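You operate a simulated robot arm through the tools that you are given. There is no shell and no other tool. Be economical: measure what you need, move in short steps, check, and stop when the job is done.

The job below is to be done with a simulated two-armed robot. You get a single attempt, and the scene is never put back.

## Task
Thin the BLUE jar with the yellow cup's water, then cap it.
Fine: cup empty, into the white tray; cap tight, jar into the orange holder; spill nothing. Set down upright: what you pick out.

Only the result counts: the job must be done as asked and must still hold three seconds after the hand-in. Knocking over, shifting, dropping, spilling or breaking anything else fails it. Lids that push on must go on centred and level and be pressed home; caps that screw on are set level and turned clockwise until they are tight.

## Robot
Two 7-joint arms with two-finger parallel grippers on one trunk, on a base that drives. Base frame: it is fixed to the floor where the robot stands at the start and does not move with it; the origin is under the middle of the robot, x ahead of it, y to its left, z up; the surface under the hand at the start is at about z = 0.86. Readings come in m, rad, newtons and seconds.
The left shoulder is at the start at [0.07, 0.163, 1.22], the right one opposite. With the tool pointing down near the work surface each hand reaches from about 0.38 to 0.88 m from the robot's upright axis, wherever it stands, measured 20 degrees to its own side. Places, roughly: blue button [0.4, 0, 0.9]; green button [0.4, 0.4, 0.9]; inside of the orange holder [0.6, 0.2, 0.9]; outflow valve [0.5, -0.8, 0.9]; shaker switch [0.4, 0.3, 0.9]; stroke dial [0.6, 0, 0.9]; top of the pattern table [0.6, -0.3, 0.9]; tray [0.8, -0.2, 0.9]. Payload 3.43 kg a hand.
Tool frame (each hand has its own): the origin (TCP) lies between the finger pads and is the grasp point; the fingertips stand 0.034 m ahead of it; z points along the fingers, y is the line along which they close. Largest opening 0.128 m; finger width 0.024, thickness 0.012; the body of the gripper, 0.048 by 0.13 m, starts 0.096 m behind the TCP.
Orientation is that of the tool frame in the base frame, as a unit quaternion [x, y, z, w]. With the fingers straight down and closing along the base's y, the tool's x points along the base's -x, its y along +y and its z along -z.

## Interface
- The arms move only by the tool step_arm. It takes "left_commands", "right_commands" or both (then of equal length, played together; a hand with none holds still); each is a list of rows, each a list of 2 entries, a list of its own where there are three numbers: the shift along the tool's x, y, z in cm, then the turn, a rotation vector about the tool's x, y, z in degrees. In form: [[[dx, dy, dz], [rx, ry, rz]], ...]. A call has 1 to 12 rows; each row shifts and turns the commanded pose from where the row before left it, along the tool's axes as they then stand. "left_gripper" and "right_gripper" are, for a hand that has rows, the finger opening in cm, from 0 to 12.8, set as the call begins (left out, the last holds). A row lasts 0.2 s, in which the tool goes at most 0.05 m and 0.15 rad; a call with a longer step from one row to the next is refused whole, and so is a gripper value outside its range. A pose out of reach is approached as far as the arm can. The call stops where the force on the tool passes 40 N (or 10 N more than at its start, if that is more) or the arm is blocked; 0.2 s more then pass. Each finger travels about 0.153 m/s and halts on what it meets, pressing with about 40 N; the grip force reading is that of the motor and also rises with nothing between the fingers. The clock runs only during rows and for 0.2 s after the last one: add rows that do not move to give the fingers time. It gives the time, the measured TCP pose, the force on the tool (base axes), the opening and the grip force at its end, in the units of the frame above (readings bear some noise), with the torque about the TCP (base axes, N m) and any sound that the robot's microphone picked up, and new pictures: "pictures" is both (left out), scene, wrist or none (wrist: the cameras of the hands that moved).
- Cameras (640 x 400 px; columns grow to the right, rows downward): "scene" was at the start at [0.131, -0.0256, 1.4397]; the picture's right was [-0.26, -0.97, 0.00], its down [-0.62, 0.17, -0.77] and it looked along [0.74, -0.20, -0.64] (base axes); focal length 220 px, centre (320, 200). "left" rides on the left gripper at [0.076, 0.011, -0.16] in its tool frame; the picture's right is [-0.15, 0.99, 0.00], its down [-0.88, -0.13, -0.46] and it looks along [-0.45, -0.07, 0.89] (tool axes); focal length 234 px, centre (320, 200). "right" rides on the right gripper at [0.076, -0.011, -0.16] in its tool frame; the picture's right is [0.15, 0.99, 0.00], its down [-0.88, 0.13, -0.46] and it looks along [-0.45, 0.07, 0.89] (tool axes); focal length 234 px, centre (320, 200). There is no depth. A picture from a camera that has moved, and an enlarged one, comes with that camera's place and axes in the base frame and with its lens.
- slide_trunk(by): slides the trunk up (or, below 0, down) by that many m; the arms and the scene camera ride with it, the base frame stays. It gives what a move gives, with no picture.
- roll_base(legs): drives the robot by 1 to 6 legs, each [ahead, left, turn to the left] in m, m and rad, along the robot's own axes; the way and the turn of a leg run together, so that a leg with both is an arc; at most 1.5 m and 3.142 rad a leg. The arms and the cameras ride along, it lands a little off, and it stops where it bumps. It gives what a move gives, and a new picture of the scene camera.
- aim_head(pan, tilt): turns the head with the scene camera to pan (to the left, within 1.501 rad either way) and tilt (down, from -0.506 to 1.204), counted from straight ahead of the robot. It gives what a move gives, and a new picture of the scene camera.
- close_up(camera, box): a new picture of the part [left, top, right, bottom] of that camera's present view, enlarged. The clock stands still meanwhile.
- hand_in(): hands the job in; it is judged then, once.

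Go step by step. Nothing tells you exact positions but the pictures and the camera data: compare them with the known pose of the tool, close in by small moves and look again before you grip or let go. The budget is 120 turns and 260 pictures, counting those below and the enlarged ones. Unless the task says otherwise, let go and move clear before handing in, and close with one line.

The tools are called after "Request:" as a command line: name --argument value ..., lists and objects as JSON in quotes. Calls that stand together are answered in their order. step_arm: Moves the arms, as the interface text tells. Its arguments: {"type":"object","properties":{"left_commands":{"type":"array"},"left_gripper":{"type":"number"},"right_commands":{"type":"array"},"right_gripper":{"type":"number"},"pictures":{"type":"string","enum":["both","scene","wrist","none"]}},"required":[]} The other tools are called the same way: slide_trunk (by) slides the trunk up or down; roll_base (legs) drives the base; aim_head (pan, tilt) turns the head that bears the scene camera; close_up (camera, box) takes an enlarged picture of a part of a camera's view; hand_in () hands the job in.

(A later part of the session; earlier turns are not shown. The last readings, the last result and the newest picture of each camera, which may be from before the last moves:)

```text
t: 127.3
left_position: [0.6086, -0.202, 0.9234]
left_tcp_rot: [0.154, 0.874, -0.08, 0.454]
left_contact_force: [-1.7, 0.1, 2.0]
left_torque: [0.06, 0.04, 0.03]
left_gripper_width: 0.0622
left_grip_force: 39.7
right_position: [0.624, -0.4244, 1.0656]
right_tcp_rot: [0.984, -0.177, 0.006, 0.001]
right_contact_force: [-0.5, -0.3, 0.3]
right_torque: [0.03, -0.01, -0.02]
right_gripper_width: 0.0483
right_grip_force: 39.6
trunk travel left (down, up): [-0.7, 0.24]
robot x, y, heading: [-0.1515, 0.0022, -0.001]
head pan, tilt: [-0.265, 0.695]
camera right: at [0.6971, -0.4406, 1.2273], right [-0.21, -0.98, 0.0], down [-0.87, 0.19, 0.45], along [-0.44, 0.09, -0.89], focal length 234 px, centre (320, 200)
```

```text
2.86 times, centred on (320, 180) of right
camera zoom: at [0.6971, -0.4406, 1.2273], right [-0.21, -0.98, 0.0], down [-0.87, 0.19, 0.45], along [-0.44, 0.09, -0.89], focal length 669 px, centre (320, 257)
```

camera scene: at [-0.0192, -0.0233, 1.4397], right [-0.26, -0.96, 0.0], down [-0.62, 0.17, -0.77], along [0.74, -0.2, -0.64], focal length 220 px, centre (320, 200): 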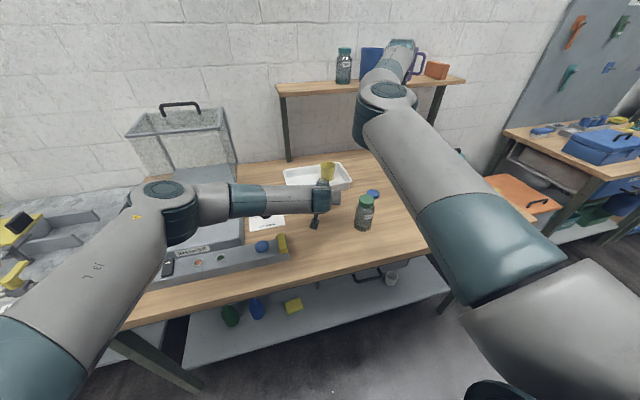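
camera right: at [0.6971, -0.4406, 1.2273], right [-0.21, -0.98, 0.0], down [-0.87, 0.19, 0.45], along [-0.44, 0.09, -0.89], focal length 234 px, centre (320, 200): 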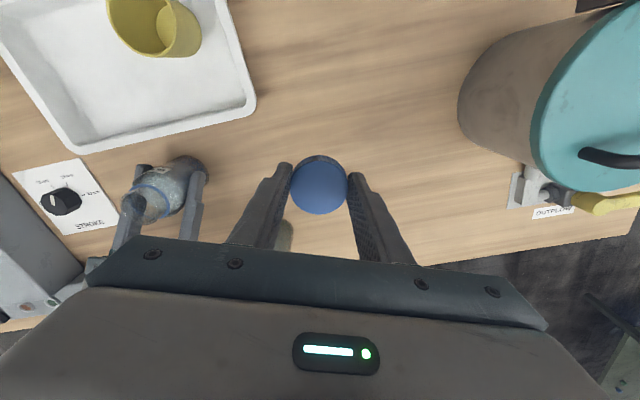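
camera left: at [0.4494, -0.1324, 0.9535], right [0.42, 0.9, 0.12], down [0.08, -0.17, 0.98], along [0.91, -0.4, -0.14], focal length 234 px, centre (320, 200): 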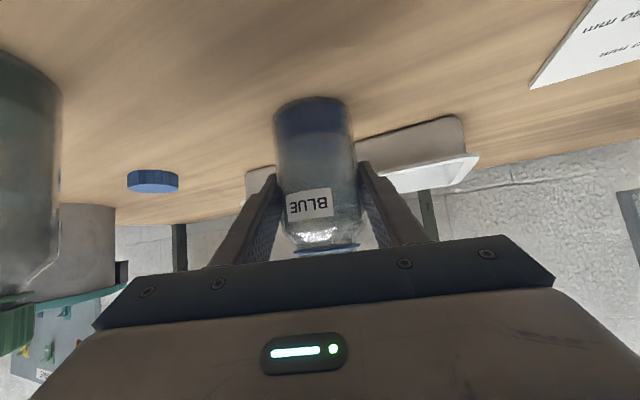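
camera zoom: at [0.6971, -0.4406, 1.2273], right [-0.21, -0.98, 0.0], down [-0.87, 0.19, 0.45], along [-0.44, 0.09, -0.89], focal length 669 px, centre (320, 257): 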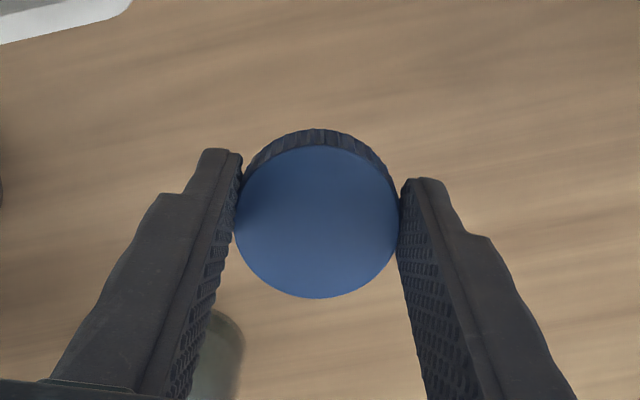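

Cap held. I'll locate the jar mouth again after re-gripping.

Request:
close_up --camera "right" --box '[90, 130, 230, 250]'

Request:
close_up --camera "scene" --box '[270, 140, 390, 240]'

```text
3.33 times, centred on (160, 190) of right
camera zoom: at [0.6971, -0.4406, 1.2273], right [-0.21, -0.98, 0.0], down [-0.87, 0.19, 0.45], along [-0.44, 0.09, -0.89], focal length 781 px, centre (853, 233)
```

zoom: 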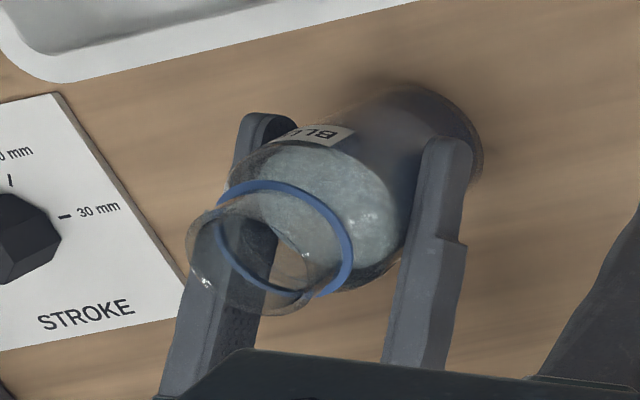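

```text
4.00 times, centred on (330, 190) of scene
camera zoom: at [-0.0198, -0.0232, 1.4397], right [-0.26, -0.96, 0.0], down [-0.62, 0.17, -0.77], along [0.74, -0.2, -0.64], focal length 880 px, centre (280, 240)
```

zoom: 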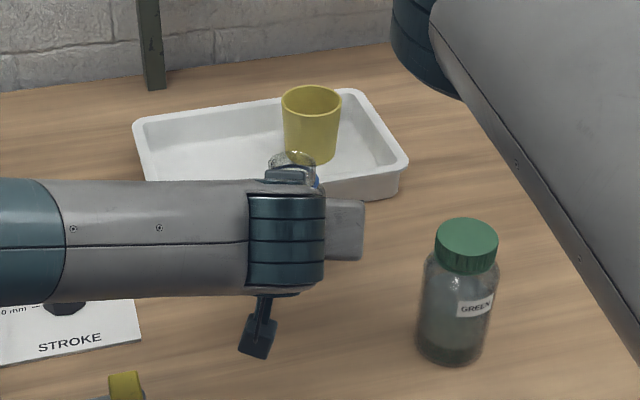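

Mouth is at about (0.611, -0.203). Moving the cap above it.

Request:
step_arm --right_commands '[[[-1.78, -4.06, 0], [0, -0.7, 0]], [[-1.78, -4.06, 0], [0, 0, 0]], [[-1.78, -4.06, 0], [0, 0, 0]], [[-1.78, -4.06, 0], [0, 0, 0]], [[-1.78, -4.06, 0], [0, 0, 0]], [[0, 0, 0], [0, 0, 0]]]' --pictures "wrist"

Request:
close_up --camera "right" --box '[240, 90, 400, 250]'

Request:
close_up --camera "left" --box '[240, 90, 400, 270]'

```text
t: 128.7
left_position: [0.6077, -0.2027, 0.9247]
left_tcp_rot: [0.153, 0.874, -0.08, 0.454]
left_contact_force: [-2.1, 1.4, 1.5]
left_torque: [0.02, -0.02, 0.04]
left_gripper_width: 0.0622
left_grip_force: 39.9
right_position: [0.6126, -0.2013, 1.0668]
right_tcp_rot: [0.984, -0.177, -0.002, 0.0]
right_contact_force: [0.0, 0.0, -0.3]
right_torque: [-0.04, -0.01, -0.03]
right_gripper_width: 0.048
right_grip_force: 39.6
trunk travel left (down, up): [-0.7, 0.24]
robot x, y, heading: [-0.151, 0.005, -0.004]
head pan, tilt: [-0.265, 0.695]
camera right: at [0.6872, -0.2183, 1.2272], right [-0.21, -0.98, 0.0], down [-0.87, 0.18, 0.46], along [-0.45, 0.1, -0.89], focal length 234 px, centre (320, 200)
```

right: 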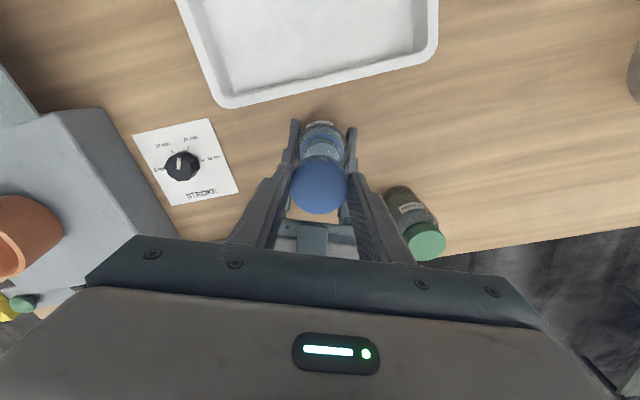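

```text
2.50 times, centred on (320, 170) of right
camera zoom: at [0.6872, -0.2183, 1.2272], right [-0.21, -0.98, 0.0], down [-0.87, 0.18, 0.46], along [-0.45, 0.1, -0.89], focal length 585 px, centre (320, 275)
```

zoom: 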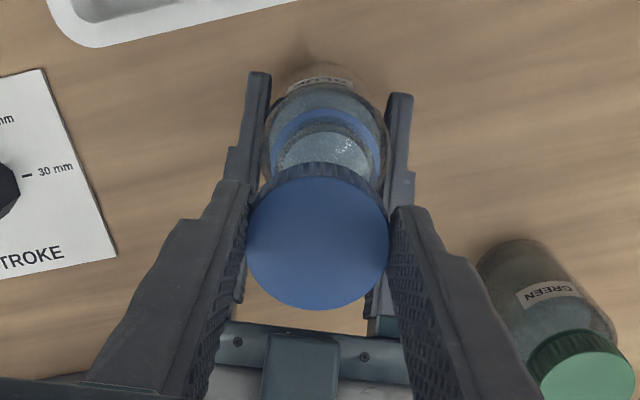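

```text
2.22 times, centred on (320, 180) of left
camera zoom: at [0.449, -0.1323, 0.9535], right [0.42, 0.9, 0.12], down [0.08, -0.17, 0.98], along [0.91, -0.4, -0.14], focal length 520 px, centre (320, 244)
```

zoom: 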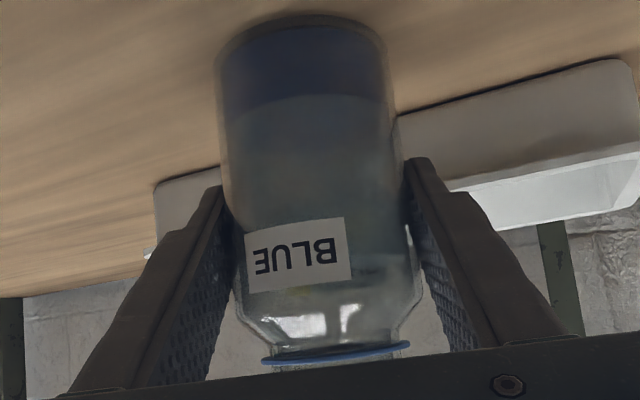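

The cap is about 3 mm off in y. Correcting and lowering to just above the thread.

Request:
step_arm --right_commands '[[[-0.07, 0.33, 0], [0, 0, 0]], [[0, 0, 3.0], [0, 0, 0]], [[0, 0, 3.0], [0, 0, 0]], [[0, 0, 0], [0, 0, 0]]]' --pictures "wrist"

Request:
close_up --camera "right" --box '[240, 90, 400, 250]'

```text
t: 129.7
left_position: [0.6058, -0.2006, 0.9258]
left_tcp_rot: [0.156, 0.873, -0.082, 0.455]
left_contact_force: [2.8, -4.4, 0.9]
left_torque: [0.11, 0.27, 0.09]
left_gripper_width: 0.0625
left_grip_force: 39.8
right_position: [0.6081, -0.2046, 1.0144]
right_tcp_rot: [0.984, -0.178, 0.004, 0.0]
right_contact_force: [1.3, 3.2, 29.5]
right_torque: [0.11, -0.26, -0.05]
right_gripper_width: 0.0481
right_grip_force: 39.6
trunk travel left (down, up): [-0.7, 0.24]
robot x, y, heading: [-0.15, 0.0017, -0.001]
head pan, tilt: [-0.265, 0.695]
camera right: at [0.6806, -0.2213, 1.1758], right [-0.21, -0.98, 0.0], down [-0.87, 0.18, 0.45], along [-0.44, 0.09, -0.89], focal length 234 px, centre (320, 200)
```

right: 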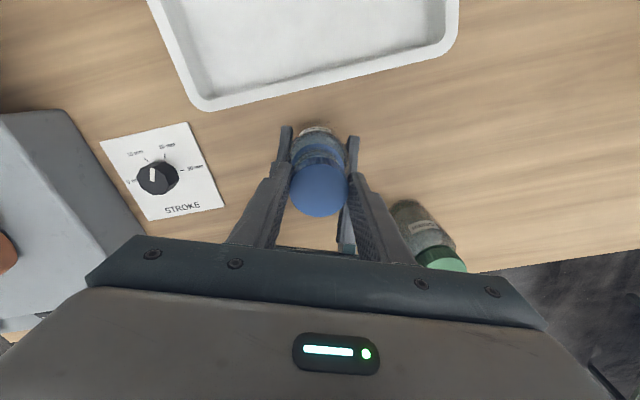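

```text
2.50 times, centred on (320, 170) of right
camera zoom: at [0.6806, -0.2213, 1.1758], right [-0.21, -0.98, 0.0], down [-0.87, 0.18, 0.45], along [-0.44, 0.09, -0.89], focal length 585 px, centre (320, 275)
```

zoom: 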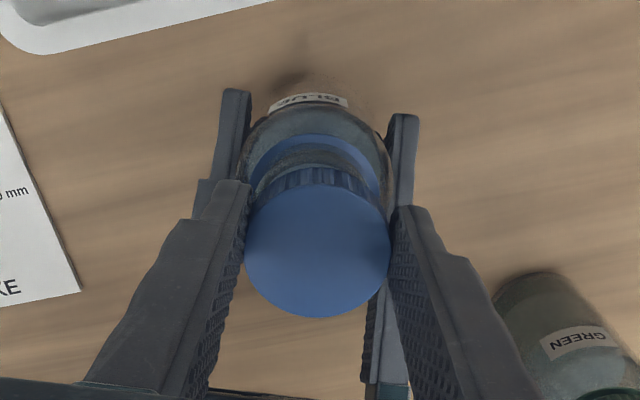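

The cap rim sits on the mouth edge, so it is slightly off. I'll lift 8 mm and re-measure.

Request:
step_arm --right_commands '[[[0, 0, -1.2], [0, 0, 0]], [[0, 0, 0], [0, 0, 0]], [[0, 0, 0], [0, 0, 0]]]' --pictures "none"

Request:
close_up --camera "right" --box '[260, 110, 380, 230]'

Request:
close_up --camera "scene" --box '[280, 140, 360, 210]'

```text
t: 130.5
left_position: [0.6091, -0.2015, 0.9263]
left_tcp_rot: [0.154, 0.874, -0.079, 0.455]
left_contact_force: [0.8, -0.9, 2.1]
left_torque: [-0.05, 0.15, -0.01]
left_gripper_width: 0.0622
left_grip_force: 40.1
right_position: [0.6077, -0.2069, 1.0179]
right_tcp_rot: [0.984, -0.178, -0.002, 0.001]
right_contact_force: [-0.3, 0.2, 0.2]
right_torque: [0.03, 0.01, 0.01]
right_gripper_width: 0.0478
right_grip_force: 39.7
trunk travel left (down, up): [-0.7, 0.24]
robot x, y, heading: [-0.1508, 0.0023, -0.002]
head pan, tilt: [-0.265, 0.695]
```

```text
3.33 times, centred on (320, 170) of right
camera zoom: at [0.6831, -0.2236, 1.179], right [-0.21, -0.98, 0.0], down [-0.87, 0.19, 0.46], along [-0.45, 0.1, -0.89], focal length 781 px, centre (320, 300)
```

zoom: 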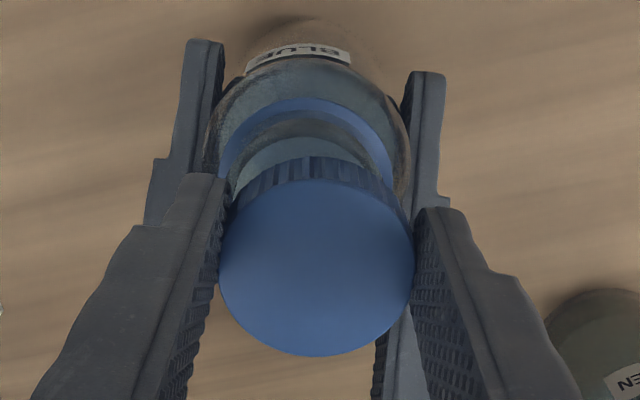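

```text
5.71 times, centred on (320, 175) of scene
camera zoom: at [-0.0195, -0.0234, 1.4396], right [-0.26, -0.96, 0.0], down [-0.62, 0.17, -0.77], along [0.74, -0.2, -0.64], focal length 1257 px, centre (320, 343)
```

zoom: 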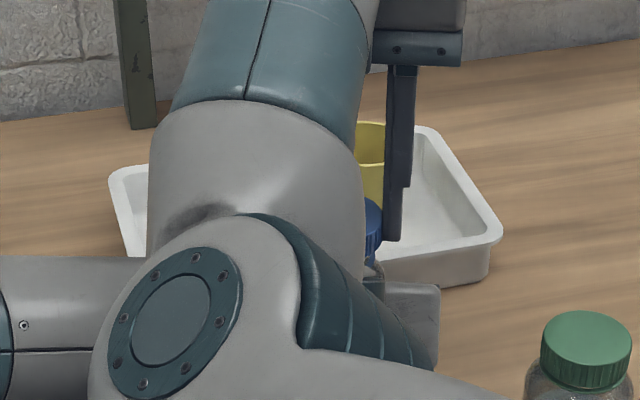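

The hand was deflected about 3 mm by that contact. Re-centring to (0.610, -0.2045) and lowering slowly.

Request:
step_arm --right_commands '[[[0.13, -0.3, -0.2], [0, 0, 0]], [[0, 0, 0], [0, 0, 0]], [[0, 0, 0], [0, 0, 0]]]' --pictures "none"

Request:
step_arm --right_commands '[[[0, 0, 0.3], [0, 0, 0]], [[0, 0, 0.3], [0, 0, 0]]]' --pictures "none"

Request:
close_up --camera "right" --box '[260, 110, 380, 230]'

```text
t: 131.3
left_position: [0.6096, -0.2016, 0.9255]
left_tcp_rot: [0.154, 0.874, -0.08, 0.454]
left_contact_force: [2.3, -0.9, 5.2]
left_torque: [0.0, -0.01, 0.0]
left_gripper_width: 0.0622
left_grip_force: 40.6
right_position: [0.6109, -0.2031, 1.0211]
right_tcp_rot: [0.984, -0.177, -0.001, -0.001]
right_contact_force: [-0.1, 0.0, -0.1]
right_torque: [0.01, 0.02, 0.01]
right_gripper_width: 0.0481
right_grip_force: 40.4
trunk travel left (down, up): [-0.7, 0.24]
robot x, y, heading: [-0.1459, 0.0021, -0.003]
head pan, tilt: [-0.265, 0.695]
```

```text
t: 131.9
left_position: [0.609, -0.2012, 0.9253]
left_tcp_rot: [0.154, 0.874, -0.08, 0.454]
left_contact_force: [5.6, -0.8, 5.7]
left_torque: [0.02, 0.04, 0.04]
left_gripper_width: 0.0623
left_grip_force: 39.8
right_position: [0.6103, -0.2039, 1.0149]
right_tcp_rot: [0.984, -0.177, 0.0, 0.001]
right_contact_force: [-0.5, 0.8, 2.2]
right_torque: [-0.05, 0.05, -0.01]
right_gripper_width: 0.0478
right_grip_force: 39.6
trunk travel left (down, up): [-0.7, 0.24]
robot x, y, heading: [-0.1539, 0.0039, -0.002]
head pan, tilt: [-0.265, 0.695]
```

```text
3.33 times, centred on (320, 170) of right
camera zoom: at [0.6856, -0.2203, 1.1755], right [-0.21, -0.98, 0.0], down [-0.87, 0.18, 0.46], along [-0.45, 0.1, -0.89], focal length 781 px, centre (320, 300)
```

zoom: 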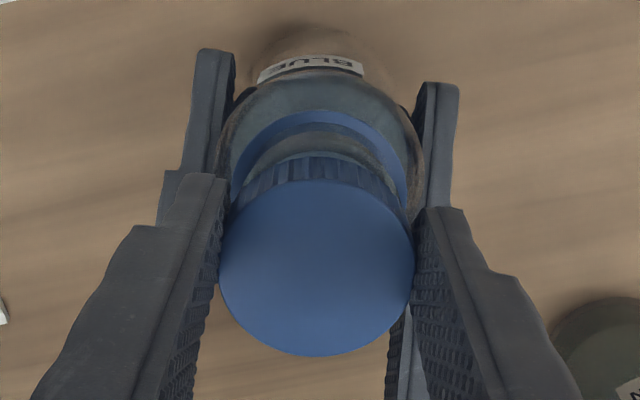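

The image geometry shows the cap sits about 6 mm off-centre in the fingers (along tool -x), while the jar axis is on the hand axis. I'll raise, shift +6 mm along tool x, and lower again.

Request:
step_arm --right_commands '[[[0, 0, -0.5], [0, 0, 0]], [[0.6, 0.1, 0], [0, 0, 0]], [[0, 0, 0], [0, 0, 0]], [[0, 0, 0.4], [0, 0, 0]], [[0, 0, 0.3], [0, 0, 0]], [[0, 0, 0], [0, 0, 0]]]' --pictures "none"

Request:
close_up --camera "right" --box '[260, 110, 380, 230]'

```text
t: 133.3
left_position: [0.6081, -0.202, 0.9255]
left_tcp_rot: [0.153, 0.873, -0.08, 0.455]
left_contact_force: [2.5, 1.4, 8.7]
left_torque: [0.17, -0.08, -0.04]
left_gripper_width: 0.0621
left_grip_force: 40.4
right_position: [0.6168, -0.2071, 1.014]
right_tcp_rot: [0.984, -0.178, -0.001, 0.0]
right_contact_force: [2.5, 0.5, 1.1]
right_torque: [0.03, -0.09, -0.02]
right_gripper_width: 0.0477
right_grip_force: 39.9
trunk travel left (down, up): [-0.7, 0.24]
robot x, y, heading: [-0.1469, 0.0007, -0.002]
head pan, tilt: [-0.265, 0.695]
```

```text
3.33 times, centred on (320, 170) of right
camera zoom: at [0.6907, -0.223, 1.1743], right [-0.21, -0.98, 0.0], down [-0.87, 0.18, 0.46], along [-0.45, 0.09, -0.89], focal length 781 px, centre (320, 300)
```

zoom: 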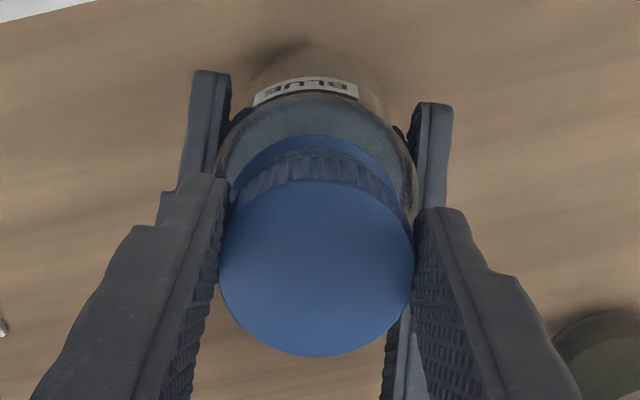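

Request:
step_arm --right_commands '[[[0, 0, 0.3], [0, 0, 0]], [[0, 0, 0.2], [0, 0, 0]], [[0, 0, 0], [0, 0, 0]]]' --pictures "none"

```text
t: 134.1
left_position: [0.6085, -0.2008, 0.9244]
left_tcp_rot: [0.155, 0.873, -0.081, 0.455]
left_contact_force: [1.6, 1.1, 8.9]
left_torque: [0.3, -0.22, -0.04]
left_gripper_width: 0.0623
left_grip_force: 40.2
right_position: [0.6162, -0.2066, 1.01]
right_tcp_rot: [0.984, -0.178, -0.002, 0.0]
right_contact_force: [2.3, 0.6, 0.6]
right_torque: [0.01, -0.1, 0.01]
right_gripper_width: 0.0477
right_grip_force: 40.0
trunk travel left (down, up): [-0.7, 0.24]
robot x, y, heading: [-0.1468, -0.0001, -0.002]
head pan, tilt: [-0.265, 0.695]
```

The cap slides over the neck. Continuing down.

Request:
step_arm --right_commands '[[[0.08, 0, 0.3], [0, 0, 0]], [[0, 0, 0.3], [0, 0, 0]], [[0, 0, 0.2], [0, 0, 0]], [[0, 0, 0], [0, 0, 0]]]' --pictures "none"

```text
t: 135.1
left_position: [0.607, -0.2023, 0.9244]
left_tcp_rot: [0.154, 0.873, -0.081, 0.455]
left_contact_force: [13.4, -14.9, 0.5]
left_torque: [0.49, -0.11, -0.02]
left_gripper_width: 0.0623
left_grip_force: 39.8
right_position: [0.6161, -0.2059, 1.0047]
right_tcp_rot: [0.984, -0.176, 0.001, 0.0]
right_contact_force: [-3.8, 11.5, 22.7]
right_torque: [0.47, 0.6, -0.09]
right_gripper_width: 0.0479
right_grip_force: 40.4
trunk travel left (down, up): [-0.7, 0.24]
robot x, y, heading: [-0.1483, 0.0029, 0.0]
head pan, tilt: [-0.265, 0.695]
```

It has reached the thread start. I'll relax, release, recentre the hand on the cap (6 mm along tool -x), and re-grip.

Request:
step_arm --right_commands '[[[0, 0, -0.2], [0, 0, 0]], [[0, 0, 0], [0, 0, 0]]]' --pictures "none"

Request:
step_arm --right_commands '[[[0, 0, 0], [0, 0, 0]], [[0, 0, 0], [0, 0, 0]], [[-0.6, 0, 0], [0, 0, 0]], [[0, 0, 0], [0, 0, 0]]]' --right_gripper 7 --pictures "wrist"

Request:
close_up --camera "right" --box '[260, 110, 380, 230]'

```text
t: 135.7
left_position: [0.6066, -0.2022, 0.9237]
left_tcp_rot: [0.155, 0.874, -0.081, 0.454]
left_contact_force: [8.7, -15.1, 0.3]
left_torque: [0.85, 0.24, -0.03]
left_gripper_width: 0.0619
left_grip_force: 40.2
right_position: [0.6154, -0.2055, 1.0036]
right_tcp_rot: [0.984, -0.175, -0.001, -0.001]
right_contact_force: [-2.3, 16.2, 17.2]
right_torque: [0.55, 0.09, -0.13]
right_gripper_width: 0.0478
right_grip_force: 39.1
trunk travel left (down, up): [-0.7, 0.24]
robot x, y, heading: [-0.1521, 0.0016, -0.004]
head pan, tilt: [-0.265, 0.695]
```

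```text
t: 136.7
left_position: [0.6079, -0.2009, 0.9242]
left_tcp_rot: [0.154, 0.874, -0.079, 0.455]
left_contact_force: [6.8, -2.9, 22.8]
left_torque: [-0.23, 0.01, 0.03]
left_gripper_width: 0.0627
left_grip_force: 40.4
right_position: [0.611, -0.2058, 1.007]
right_tcp_rot: [0.984, -0.177, 0.001, 0.001]
right_contact_force: [0.7, -0.1, -0.2]
right_torque: [-0.01, 0.0, 0.03]
right_gripper_width: 0.0702
right_grip_force: 0.0
trunk travel left (down, up): [-0.7, 0.24]
robot x, y, heading: [-0.1516, -0.0003, -0.001]
head pan, tilt: [-0.265, 0.695]
camera right: at [0.6856, -0.2223, 1.1677], right [-0.21, -0.98, 0.0], down [-0.87, 0.19, 0.45], along [-0.44, 0.09, -0.89], focal length 234 px, centre (320, 200)
```

right: 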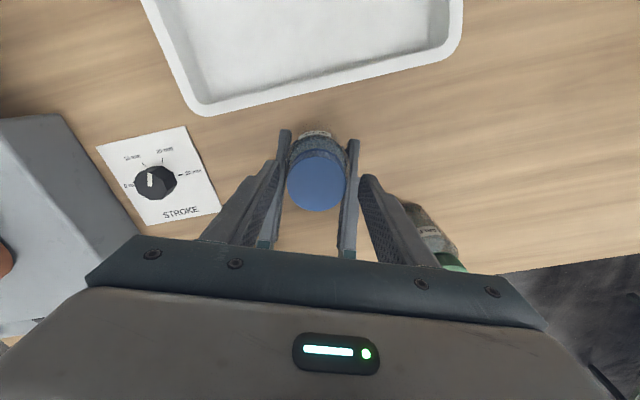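

```text
3.33 times, centred on (320, 170) of right
camera zoom: at [0.6856, -0.2223, 1.1677], right [-0.21, -0.98, 0.0], down [-0.87, 0.19, 0.45], along [-0.44, 0.09, -0.89], focal length 781 px, centre (320, 300)
```

zoom: 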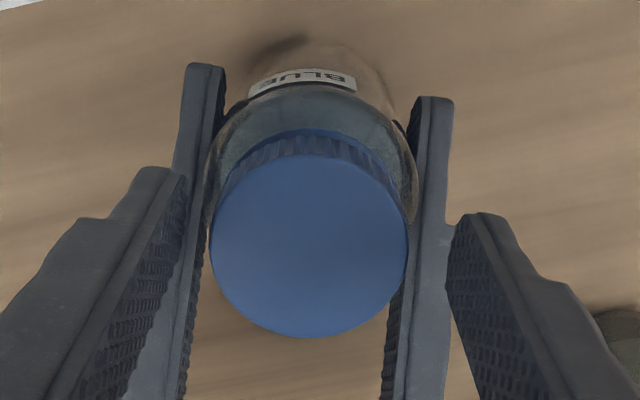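

The cap sits on the neck and the hand is centred in x. Shifting 2.4 mm in y, lowering 5 mm, relaxing the left push, then gripping.

Request:
step_arm --left_commands '[[[-0.08, 0, -0.06], [0, 0, 0]], [[0, 0, 0], [0, 0, 0]], [[0, 0, 0], [0, 0, 0]]]' --right_commands '[[[0, -0.24, 0], [0, 0, 0]], [[0, 0, 0.5], [0, 0, 0]], [[0, 0, 0], [0, 0, 0]]]' --pictures "none"

Request:
step_arm --right_commands '[[[0, 0, 0], [0, 0, 0]], [[0, 0, 0], [0, 0, 0]], [[0, 0, 0], [0, 0, 0]]]' --right_gripper 3.5 --pictures "wrist"

Request:
close_up --camera "right" --box '[260, 110, 380, 230]'

```text
t: 137.5
left_position: [0.6055, -0.2001, 0.922]
left_tcp_rot: [0.154, 0.874, -0.079, 0.454]
left_contact_force: [3.1, -6.4, 19.1]
left_torque: [-0.19, -0.05, -0.01]
left_gripper_width: 0.0621
left_grip_force: 40.2
right_position: [0.6134, -0.204, 1.0048]
right_tcp_rot: [0.984, -0.178, 0.004, -0.002]
right_contact_force: [0.5, -0.5, -1.0]
right_torque: [-0.01, 0.02, -0.02]
right_gripper_width: 0.0699
right_grip_force: 0.0
trunk travel left (down, up): [-0.7, 0.24]
robot x, y, heading: [-0.1509, -0.0026, -0.005]
head pan, tilt: [-0.265, 0.695]
```

```text
t: 138.3
left_position: [0.6066, -0.1998, 0.9221]
left_tcp_rot: [0.154, 0.875, -0.079, 0.453]
left_contact_force: [-3.5, -17.0, 16.5]
left_torque: [0.12, -0.28, 0.04]
left_gripper_width: 0.062
left_grip_force: 39.9
right_position: [0.6137, -0.2032, 1.0041]
right_tcp_rot: [0.984, -0.177, 0.003, -0.002]
right_contact_force: [5.8, 12.0, 1.1]
right_torque: [0.36, -0.18, -0.04]
right_gripper_width: 0.0477
right_grip_force: 39.5
trunk travel left (down, up): [-0.7, 0.24]
robot x, y, heading: [-0.1504, 0.0008, -0.003]
head pan, tilt: [-0.265, 0.695]
camera right: at [0.6866, -0.2205, 1.166], right [-0.21, -0.98, 0.0], down [-0.87, 0.18, 0.45], along [-0.44, 0.1, -0.89], focal length 234 px, centre (320, 200)
```

right: 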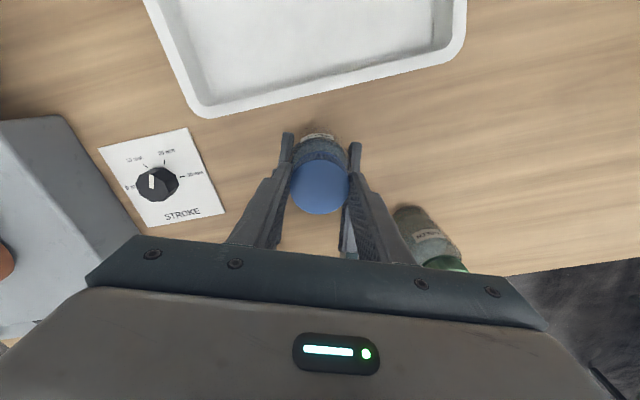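

```text
3.33 times, centred on (320, 170) of right
camera zoom: at [0.6866, -0.2205, 1.166], right [-0.21, -0.98, 0.0], down [-0.87, 0.18, 0.45], along [-0.44, 0.1, -0.89], focal length 781 px, centre (320, 300)
```

zoom: 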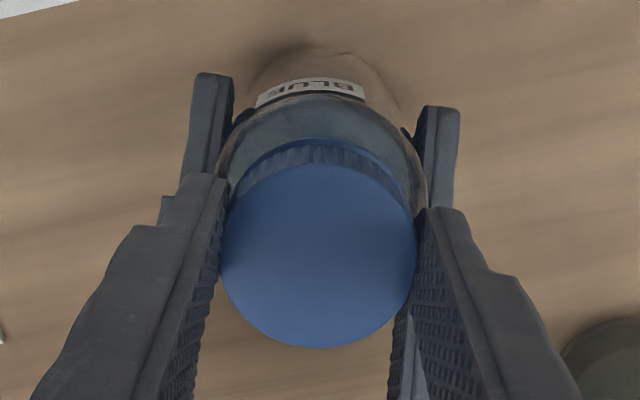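

Gripped and centred. Relaxing the side load a little and starting the clockwise turn.

Request:
step_arm --right_commands '[[[-0.1, -0.15, 0], [0, 0, 0]], [[0, 0, 0.02], [0, 0, 8]], [[0, 0, 0.02], [0, 0, 8]], [[0, 0, 0.02], [0, 0, 8]], [[0, 0, 0.02], [0, 0, 8]]]' --pictures "none"

```text
t: 139.5
left_position: [0.6068, -0.1985, 0.9199]
left_tcp_rot: [0.154, 0.874, -0.075, 0.454]
left_contact_force: [7.9, 15.9, 20.9]
left_torque: [-0.74, 0.39, 0.14]
left_gripper_width: 0.0622
left_grip_force: 39.9
right_position: [0.6141, -0.203, 1.006]
right_tcp_rot: [0.896, -0.444, 0.005, -0.001]
right_contact_force: [-7.7, -23.8, -4.5]
right_torque: [-1.31, 0.41, 0.02]
right_gripper_width: 0.0479
right_grip_force: 40.1
trunk travel left (down, up): [-0.7, 0.24]
robot x, y, heading: [-0.1523, 0.0027, -0.003]
head pan, tilt: [-0.265, 0.695]
```

The cap sits about 4 mm off the rotation centre, so I'll relax the load and rotate about the cap's own axis instead.

Request:
step_arm --right_commands '[[[0.13, 0.19, 0.05], [0, 0, 0]], [[0, 0, 0], [0, 0, 0]], [[0, 0.056, 0.015], [0, 0, 8]], [[0, 0.056, 0.015], [0, 0, 8]], [[0, 0.056, 0.015], [0, 0, 8]], [[0, 0, 0], [0, 0, 0]]]' --pictures "none"

```text
t: 140.9
left_position: [0.6054, -0.199, 0.9178]
left_tcp_rot: [0.155, 0.875, -0.077, 0.452]
left_contact_force: [5.7, 4.7, 21.1]
left_torque: [-0.5, -0.15, 0.08]
left_gripper_width: 0.0621
left_grip_force: 40.0
right_position: [0.6119, -0.2034, 1.0051]
right_tcp_rot: [0.785, -0.619, 0.004, -0.003]
right_contact_force: [-2.3, -10.3, -5.8]
right_torque: [-0.65, 0.25, 0.02]
right_gripper_width: 0.0475
right_grip_force: 40.1
trunk travel left (down, up): [-0.7, 0.24]
robot x, y, heading: [-0.1513, 0.0019, -0.005]
head pan, tilt: [-0.265, 0.695]
```

Request:
step_arm --right_commands '[[[0.08, 0.05, 0.1], [0, 0, 0]], [[0, 0.056, 0.015], [0, 0, 8]], [[0, 0.056, 0.015], [0, 0, 8]], [[0, 0.056, 0.015], [0, 0, 8]], [[0, 0.056, 0.015], [0, 0, 8]], [[0, 0.056, 0.015], [0, 0, 8]], [[0, 0, 0], [0, 0, 0]]]' --pictures "wrist"

Request:
close_up --camera "right" --box '[260, 110, 380, 230]'

```text
t: 142.5
left_position: [0.6051, -0.1981, 0.9125]
left_tcp_rot: [0.157, 0.877, -0.077, 0.448]
left_contact_force: [-1.5, -7.5, 21.7]
left_torque: [-0.01, -0.23, -0.01]
left_gripper_width: 0.062
left_grip_force: 40.1
right_position: [0.6101, -0.2055, 1.0048]
right_tcp_rot: [-0.525, 0.851, -0.003, 0.006]
right_contact_force: [1.4, 5.7, -10.4]
right_torque: [0.1, 0.16, 0.03]
right_gripper_width: 0.0478
right_grip_force: 40.2
trunk travel left (down, up): [-0.7, 0.24]
robot x, y, heading: [-0.1491, 0.0018, -0.002]
head pan, tilt: [-0.265, 0.695]
camera right: at [0.5822, -0.2782, 1.1651], right [-0.95, 0.31, -0.01], down [0.27, 0.85, 0.46], along [0.15, 0.43, -0.89], focal length 234 px, centre (320, 200)
```

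right: 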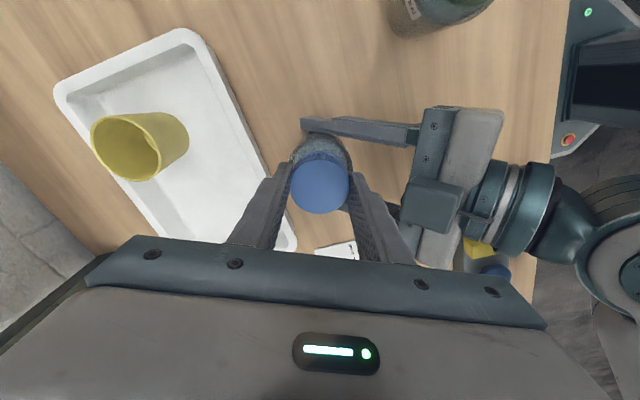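

```text
3.33 times, centred on (320, 170) of right
camera zoom: at [0.5822, -0.2782, 1.1651], right [-0.95, 0.31, -0.01], down [0.27, 0.85, 0.46], along [0.15, 0.43, -0.89], focal length 781 px, centre (320, 300)
```

zoom: 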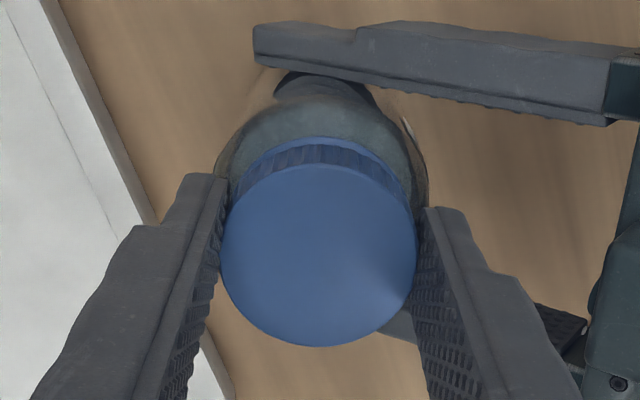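

The left hand has been creeping downward, so I'll raise it a few millimetres and see how it responds.

Request:
step_arm --left_commands '[[[-0.25, 0, -0.17], [0, 0, 0]], [[0, 0, 0], [0, 0, 0]], [[0, 0, 0], [0, 0, 0]]]' --right_commands '[[[0, 0, 0.1], [0, 0, 0]], [[0, 0, 0], [0, 0, 0]], [[0, 0, 0], [0, 0, 0]]]' --pictures "none"

```text
t: 143.3
left_position: [0.6037, -0.1982, 0.9123]
left_tcp_rot: [0.157, 0.877, -0.076, 0.448]
left_contact_force: [10.7, -22.9, 12.5]
left_torque: [0.27, 0.3, -0.1]
left_gripper_width: 0.0625
left_grip_force: 40.6
right_position: [0.6098, -0.2033, 1.0047]
right_tcp_rot: [-0.528, 0.849, -0.002, 0.006]
right_contact_force: [-11.1, 18.5, -4.5]
right_torque: [0.83, 0.75, 0.06]
right_gripper_width: 0.048
right_grip_force: 40.1
trunk travel left (down, up): [-0.7, 0.24]
robot x, y, heading: [-0.1524, 0.0032, -0.001]
head pan, tilt: [-0.265, 0.695]
```

Load is settling. Releasing the right hand to inspect the cap and swing back for the next stroke.

Request:
step_arm --right_commands '[[[0, 0, 0], [0, 0, 0]], [[0, 0, 0], [0, 0, 0]], [[0, 0, 0], [0, 0, 0]]]' --right_gripper 7 --pictures "wrist"

Request:
close_up --camera "right" --box '[260, 110, 380, 230]'

Request:
close_up --camera "left" --box '[240, 90, 400, 270]'

```text
t: 144.1
left_position: [0.6042, -0.1973, 0.9132]
left_tcp_rot: [0.156, 0.878, -0.074, 0.447]
left_contact_force: [-4.0, -1.2, 5.5]
left_torque: [-0.33, 0.19, -0.09]
left_gripper_width: 0.0622
left_grip_force: 39.9
right_position: [0.6081, -0.2048, 1.005]
right_tcp_rot: [-0.527, 0.85, -0.004, 0.007]
right_contact_force: [0.1, -0.3, -0.6]
right_torque: [0.02, -0.05, 0.0]
right_gripper_width: 0.0701
right_grip_force: 0.1
trunk travel left (down, up): [-0.7, 0.24]
robot x, y, heading: [-0.1475, 0.0002, -0.002]
head pan, tilt: [-0.265, 0.695]
camera right: at [0.5825, -0.2784, 1.165], right [-0.95, 0.31, -0.01], down [0.27, 0.85, 0.46], along [0.15, 0.43, -0.89], focal length 234 px, centre (320, 200)
```

right: 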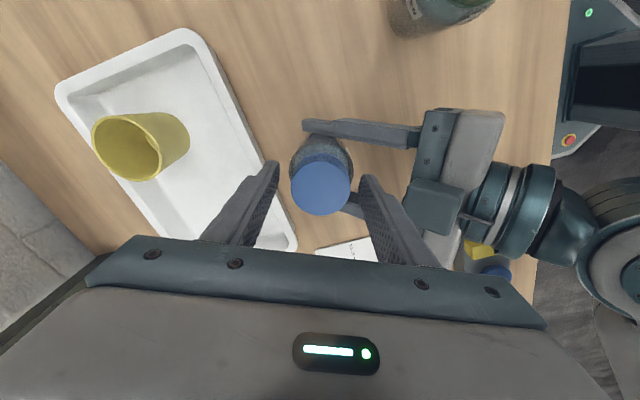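

```text
3.33 times, centred on (320, 170) of right
camera zoom: at [0.5825, -0.2784, 1.165], right [-0.95, 0.31, -0.01], down [0.27, 0.85, 0.46], along [0.15, 0.43, -0.89], focal length 781 px, centre (320, 300)
```

zoom: 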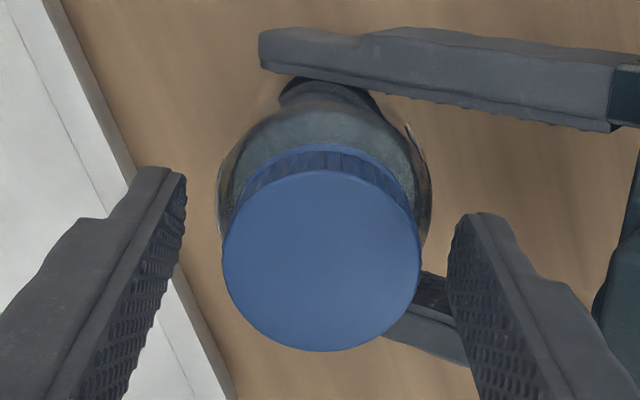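

```text
2.22 times, centred on (320, 180) of left
camera zoom: at [0.4443, -0.128, 0.9446], right [0.42, 0.9, 0.13], down [0.09, -0.18, 0.98], along [0.9, -0.4, -0.16], focal length 520 px, centre (320, 244)
```

zoom: 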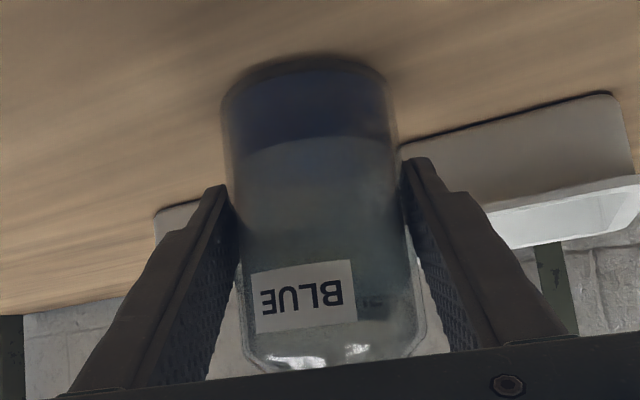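

The cap sits level, at about (0.610, -0.201). Re-centring the hand on it and swinging back for the second stroke.

Request:
step_arm --right_commands '[[[-0.4, 0.1, 0], [0, 0, -8.4]], [[0, 0, 0.3], [0, 0, -8.4]], [[0, 0, 0], [0, 0, -8.4]], [[0, 0, 0], [0, 0, -8.4]], [[0, 0, 0], [0, 0, -8.4]], [[0, 0, 0], [0, 0, -8.4]], [[0, 0, 0], [0, 0, -8.4]], [[0, 0, 0], [0, 0, -8.4]], [[0, 0, 0], [0, 0, -8.4]], [[0, 0, 0], [0, 0, -8.4]], [[0, 0, 0], [0, 0, -8.4]], [[0, 0, 0], [0, 0, -8.4]]]' --pictures "none"

Request:
close_up --camera "right" --box '[260, 110, 380, 230]'

```text
t: 146.7
left_position: [0.6041, -0.197, 0.9116]
left_tcp_rot: [0.157, 0.877, -0.075, 0.448]
left_contact_force: [2.2, -7.3, 16.7]
left_torque: [-0.94, -0.21, 0.04]
left_gripper_width: 0.0624
left_grip_force: 40.3
right_position: [0.6106, -0.2011, 1.006]
right_tcp_rot: [0.991, -0.136, 0.01, -0.002]
right_contact_force: [-0.6, 0.4, 0.4]
right_torque: [0.01, -0.02, 0.01]
right_gripper_width: 0.0702
right_grip_force: 0.0
trunk travel left (down, up): [-0.7, 0.24]
robot x, y, heading: [-0.1504, 0.0002, -0.001]
head pan, tilt: [-0.265, 0.695]
```

```text
3.33 times, centred on (320, 170) of right
camera zoom: at [0.6824, -0.2126, 1.1674], right [-0.12, -0.99, 0.0], down [-0.89, 0.11, 0.44], along [-0.43, 0.06, -0.9], focal length 781 px, centre (320, 300)
```

zoom: 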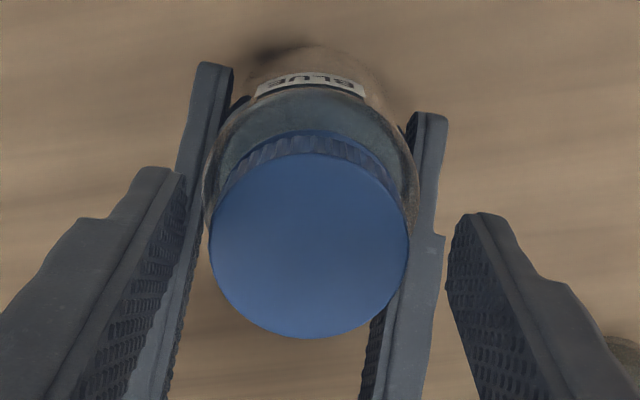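

Request:
step_arm --right_commands '[[[0, -0.25, 0.2], [0, 0, 0]], [[0, 0, 0.2], [0, 1.1, 0]], [[0, 0, 0], [0, 0, 0]], [[0, 0, 0], [0, 0, 0]]]' --pictures "none"

```text
t: 147.7
left_position: [0.6006, -0.195, 0.9071]
left_tcp_rot: [0.158, 0.878, -0.073, 0.446]
left_contact_force: [0.7, -3.3, 20.8]
left_torque: [-0.77, 0.18, 0.01]
left_gripper_width: 0.062
left_grip_force: 40.3
right_position: [0.6135, -0.1973, 1.0061]
right_tcp_rot: [0.99, -0.136, 0.024, 0.0]
right_contact_force: [-0.5, 0.4, 0.4]
right_torque: [-0.02, -0.01, -0.01]
right_gripper_width: 0.07
right_grip_force: 0.1
trunk travel left (down, up): [-0.7, 0.24]
robot x, y, heading: [-0.1494, 0.0009, -0.001]
head pan, tilt: [-0.265, 0.695]
```

The left hand is being pushed down while its sensor shows only the jar reaction. I suspect the right elbow is leaning on the left wrist, so I'll look.

Request:
step_arm --right_commands '[[[0, 0, -1], [0, -2.5, 0]], [[0, 0, -1], [0, 0, 0]]]' --pictures "scene"

Request:
close_up --camera "scene" --box '[240, 80, 440, 260]'

```text
t: 148.3
left_position: [0.61, -0.1967, 0.9213]
left_tcp_rot: [0.151, 0.876, -0.076, 0.452]
left_contact_force: [-0.4, -0.4, -4.2]
left_torque: [0.0, 0.03, 0.04]
left_gripper_width: 0.0622
left_grip_force: 39.7
right_position: [0.6086, -0.1967, 1.0067]
right_tcp_rot: [0.991, -0.135, -0.012, -0.004]
right_contact_force: [-0.6, 0.4, -0.6]
right_torque: [0.0, -0.02, 0.01]
right_gripper_width: 0.0699
right_grip_force: 0.1
trunk travel left (down, up): [-0.7, 0.24]
robot x, y, heading: [-0.1456, 0.0046, -0.006]
head pan, tilt: [-0.265, 0.695]
camera scene: at [-0.0203, -0.0232, 1.4396], right [-0.26, -0.96, 0.0], down [-0.62, 0.17, -0.77], along [0.74, -0.2, -0.64], focal length 220 px, centre (320, 200)
```

scene: 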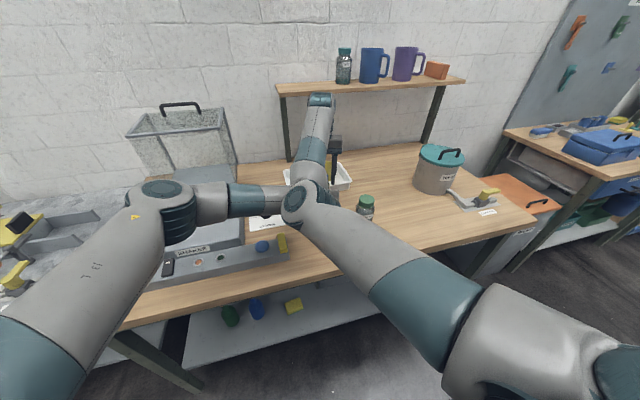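

```text
2.22 times, centred on (340, 170) of scene
camera zoom: at [-0.0203, -0.0232, 1.4396], right [-0.26, -0.96, 0.0], down [-0.62, 0.17, -0.77], along [0.74, -0.2, -0.64], focal length 489 px, centre (276, 267)
```

zoom: 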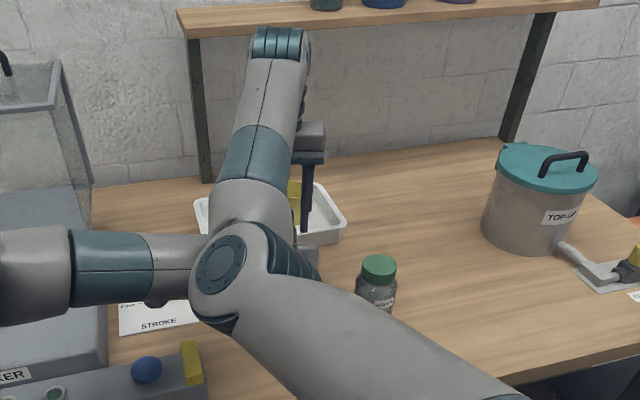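

Confirmed: the right elbow leans on the left wrist. I'll raise the right hand, and swing the left hand (with the jar) around the jar's axis so its wrist comes from the left, out from under the elbow.

Request:
step_arm --right_commands '[[[0, 0, -4], [0, 0, 0]], [[0, 0, -4], [0, 0, 0]], [[0, 0, -4], [0, 0, 0]]]' --pictures "none"

Request:
step_arm --left_commands '[[[-0.82, 0, -0.57], [0, 0, 0]], [[0, 0, 0], [5.89, 0, 4.14]], [[0, 0, 0], [5.89, 0, 4.14]], [[0, 0, 0], [5.89, 0, 4.14]], [[0, 0, 0], [5.89, 0, 4.14]], [[0, 0, 0], [5.89, 0, 4.14]], [[0, 0, 0], [5.89, 0, 4.14]], [[0, 0, 0], [5.89, 0, 4.14]], [[0, 0, 0], [0, 0, 0]]]' --pictures "both"

Request:
close_up --camera "right" --box '[220, 60, 420, 240]'

```text
t: 149.1
left_position: [0.6065, -0.2027, 0.9283]
left_tcp_rot: [0.155, 0.873, -0.081, 0.456]
left_contact_force: [0.4, -0.5, -4.0]
left_torque: [0.04, 0.05, 0.01]
left_gripper_width: 0.0623
left_grip_force: 40.1
right_position: [0.612, -0.2015, 1.1261]
right_tcp_rot: [0.991, -0.136, -0.015, -0.002]
right_contact_force: [0.3, -0.6, -0.3]
right_torque: [-0.01, -0.02, -0.02]
right_gripper_width: 0.07
right_grip_force: 0.1
trunk travel left (down, up): [-0.7, 0.24]
robot x, y, heading: [-0.1512, -0.0001, -0.002]
head pan, tilt: [-0.265, 0.695]
```

```text
t: 151.1
left_position: [0.6091, -0.2028, 0.9362]
left_tcp_rot: [0.511, 0.725, -0.266, 0.377]
left_contact_force: [0.0, 0.5, -3.5]
left_torque: [0.06, -0.01, 0.0]
left_gripper_width: 0.062
left_grip_force: 40.3
right_position: [0.6137, -0.2012, 1.1264]
right_tcp_rot: [0.991, -0.136, -0.014, -0.002]
right_contact_force: [0.3, 0.6, 0.3]
right_torque: [-0.02, -0.02, 0.02]
right_gripper_width: 0.07
right_grip_force: 0.0
trunk travel left (down, up): [-0.7, 0.24]
robot x, y, heading: [-0.1509, 0.0051, 0.001]
head pan, tilt: [-0.265, 0.695]
camera scene: at [-0.0185, -0.0229, 1.4396], right [-0.26, -0.96, 0.0], down [-0.62, 0.17, -0.77], along [0.74, -0.2, -0.64], focal length 220 px, centre (320, 200)
camera left: at [0.5613, -0.0347, 0.965], right [0.96, 0.25, 0.12], down [-0.08, -0.17, 0.98], along [0.27, -0.95, -0.14], focal length 234 px, centre (320, 200)
```

scene: 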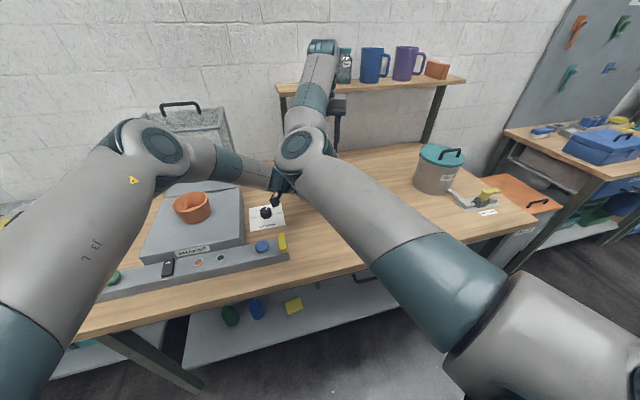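
left: 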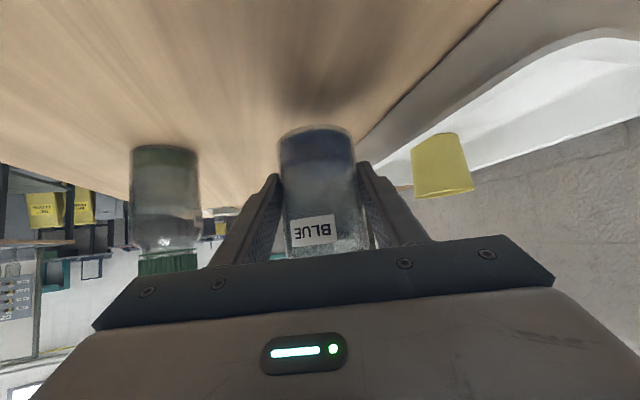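

```text
2.22 times, centred on (320, 150) of right
camera zoom: at [0.6925, -0.212, 1.2841], right [-0.12, -0.99, 0.0], down [-0.87, 0.11, 0.48], along [-0.48, 0.06, -0.88], focal length 520 px, centre (320, 311)
```

zoom: 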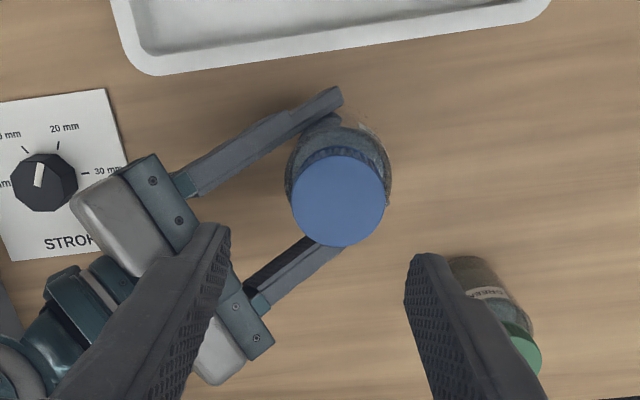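

The left wrist is now clear of the elbow. Setting the jar back down and levelling the right hand.

Request:
step_arm --left_commands '[[[0.82, 0, 0.575], [0, 0, 0]], [[0.74, 0, 0.52], [0, 0, 0]], [[0, 0, 0], [0, 0, 0]]]' --right_commands '[[[0, 0, 0], [0, 1.6, 0]], [[0, 0, 0], [0, 0, 0]], [[0, 0, 0], [0, 0, 0]]]' --pictures "none"

```text
t: 151.9
left_position: [0.6074, -0.2025, 0.917]
left_tcp_rot: [0.512, 0.724, -0.267, 0.377]
left_contact_force: [0.1, 0.7, -4.0]
left_torque: [0.05, -0.01, -0.03]
left_gripper_width: 0.0621
left_grip_force: 39.9
right_position: [0.6143, -0.203, 1.1256]
right_tcp_rot: [0.991, -0.135, 0.001, 0.0]
right_contact_force: [-0.4, 1.4, 0.4]
right_torque: [0.02, 0.01, 0.01]
right_gripper_width: 0.0701
right_grip_force: 0.0
right hand out of reach, approached as far as the arm can: row 1
trunk travel left (down, up): [-0.7, 0.24]
robot x, y, heading: [-0.1503, 0.0025, 0.0]
head pan, tilt: [-0.265, 0.695]
```

Request:
step_arm --left_commands '[[[0.25, 0, 0.17], [0, 0, 0]], [[0.16, 0, 0.115], [0, 0, 0]], [[0, 0, 0], [0, 0, 0]]]' --pictures "none"

```text
t: 152.7
left_position: [0.6089, -0.2024, 0.9111]
left_tcp_rot: [0.512, 0.725, -0.266, 0.376]
left_contact_force: [0.6, 0.7, -2.6]
left_torque: [0.03, 0.0, -0.02]
left_gripper_width: 0.062
left_grip_force: 40.1
right_position: [0.6153, -0.2032, 1.1263]
right_tcp_rot: [0.991, -0.136, 0.0, -0.001]
right_contact_force: [-0.7, 0.6, 0.4]
right_torque: [0.01, 0.03, 0.03]
right_gripper_width: 0.07
right_grip_force: 0.0
trunk travel left (down, up): [-0.7, 0.24]
robot x, y, heading: [-0.1528, 0.0043, -0.004]
head pan, tilt: [-0.265, 0.695]
```

Request:
step_arm --left_commands '[[[0.16, 0, 0.115], [0, 0, 0]], [[0.16, 0, 0.115], [0, 0, 0]], [[0, 0, 0], [0, 0, 0]]]' --pictures "none"

```text
t: 153.5
left_position: [0.61, -0.203, 0.9079]
left_tcp_rot: [0.512, 0.724, -0.266, 0.377]
left_contact_force: [0.9, -0.1, -2.2]
left_torque: [0.06, -0.01, 0.02]
left_gripper_width: 0.0621
left_grip_force: 40.7
right_position: [0.6162, -0.202, 1.1266]
right_tcp_rot: [0.991, -0.136, 0.0, 0.0]
right_contact_force: [-0.2, 0.6, 0.4]
right_torque: [0.03, 0.01, 0.01]
right_gripper_width: 0.0697
right_grip_force: 0.1
trunk travel left (down, up): [-0.7, 0.24]
robot x, y, heading: [-0.147, -0.0005, -0.004]
head pan, tilt: [-0.265, 0.695]
```

Request:
step_arm --left_commands '[[[0.2, 0, 0.14], [0, 0, 0]], [[0.12, 0, 0.085], [0, 0, 0]], [[0, 0, 0], [0, 0, 0]]]' --pictures "wrist"

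Request:
close_up --camera "right" --box '[260, 100, 420, 220]'

```text
t: 154.3
left_position: [0.6098, -0.2041, 0.9084]
left_tcp_rot: [0.511, 0.724, -0.265, 0.379]
left_contact_force: [2.2, -0.1, 18.1]
left_torque: [0.26, 0.07, -0.02]
left_gripper_width: 0.0621
left_grip_force: 39.7
right_position: [0.6126, -0.2024, 1.1283]
right_tcp_rot: [0.991, -0.135, 0.001, 0.0]
right_contact_force: [0.3, 0.0, 0.3]
right_torque: [0.01, -0.03, -0.02]
right_gripper_width: 0.0702
right_grip_force: 0.0
trunk travel left (down, up): [-0.7, 0.24]
robot x, y, heading: [-0.1488, -0.0018, -0.007]
head pan, tilt: [-0.265, 0.695]
camera left: at [0.5611, -0.0361, 0.9362], right [0.96, 0.25, 0.12], down [-0.08, -0.17, 0.98], along [0.27, -0.95, -0.14], focal length 234 px, centre (320, 200)
```

left: 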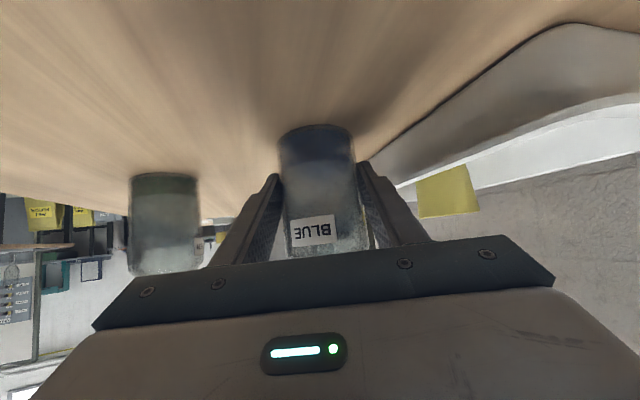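

```text
3.33 times, centred on (340, 160) of right
camera zoom: at [0.6886, -0.2121, 1.2885], right [-0.13, -0.99, 0.0], down [-0.88, 0.11, 0.45], along [-0.45, 0.06, -0.89], focal length 781 px, centre (253, 333)
```

zoom: 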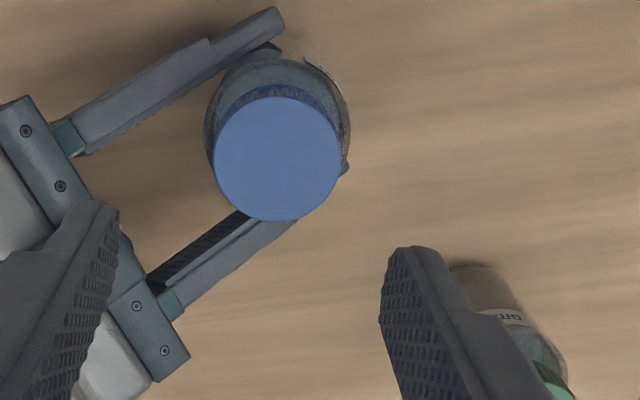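

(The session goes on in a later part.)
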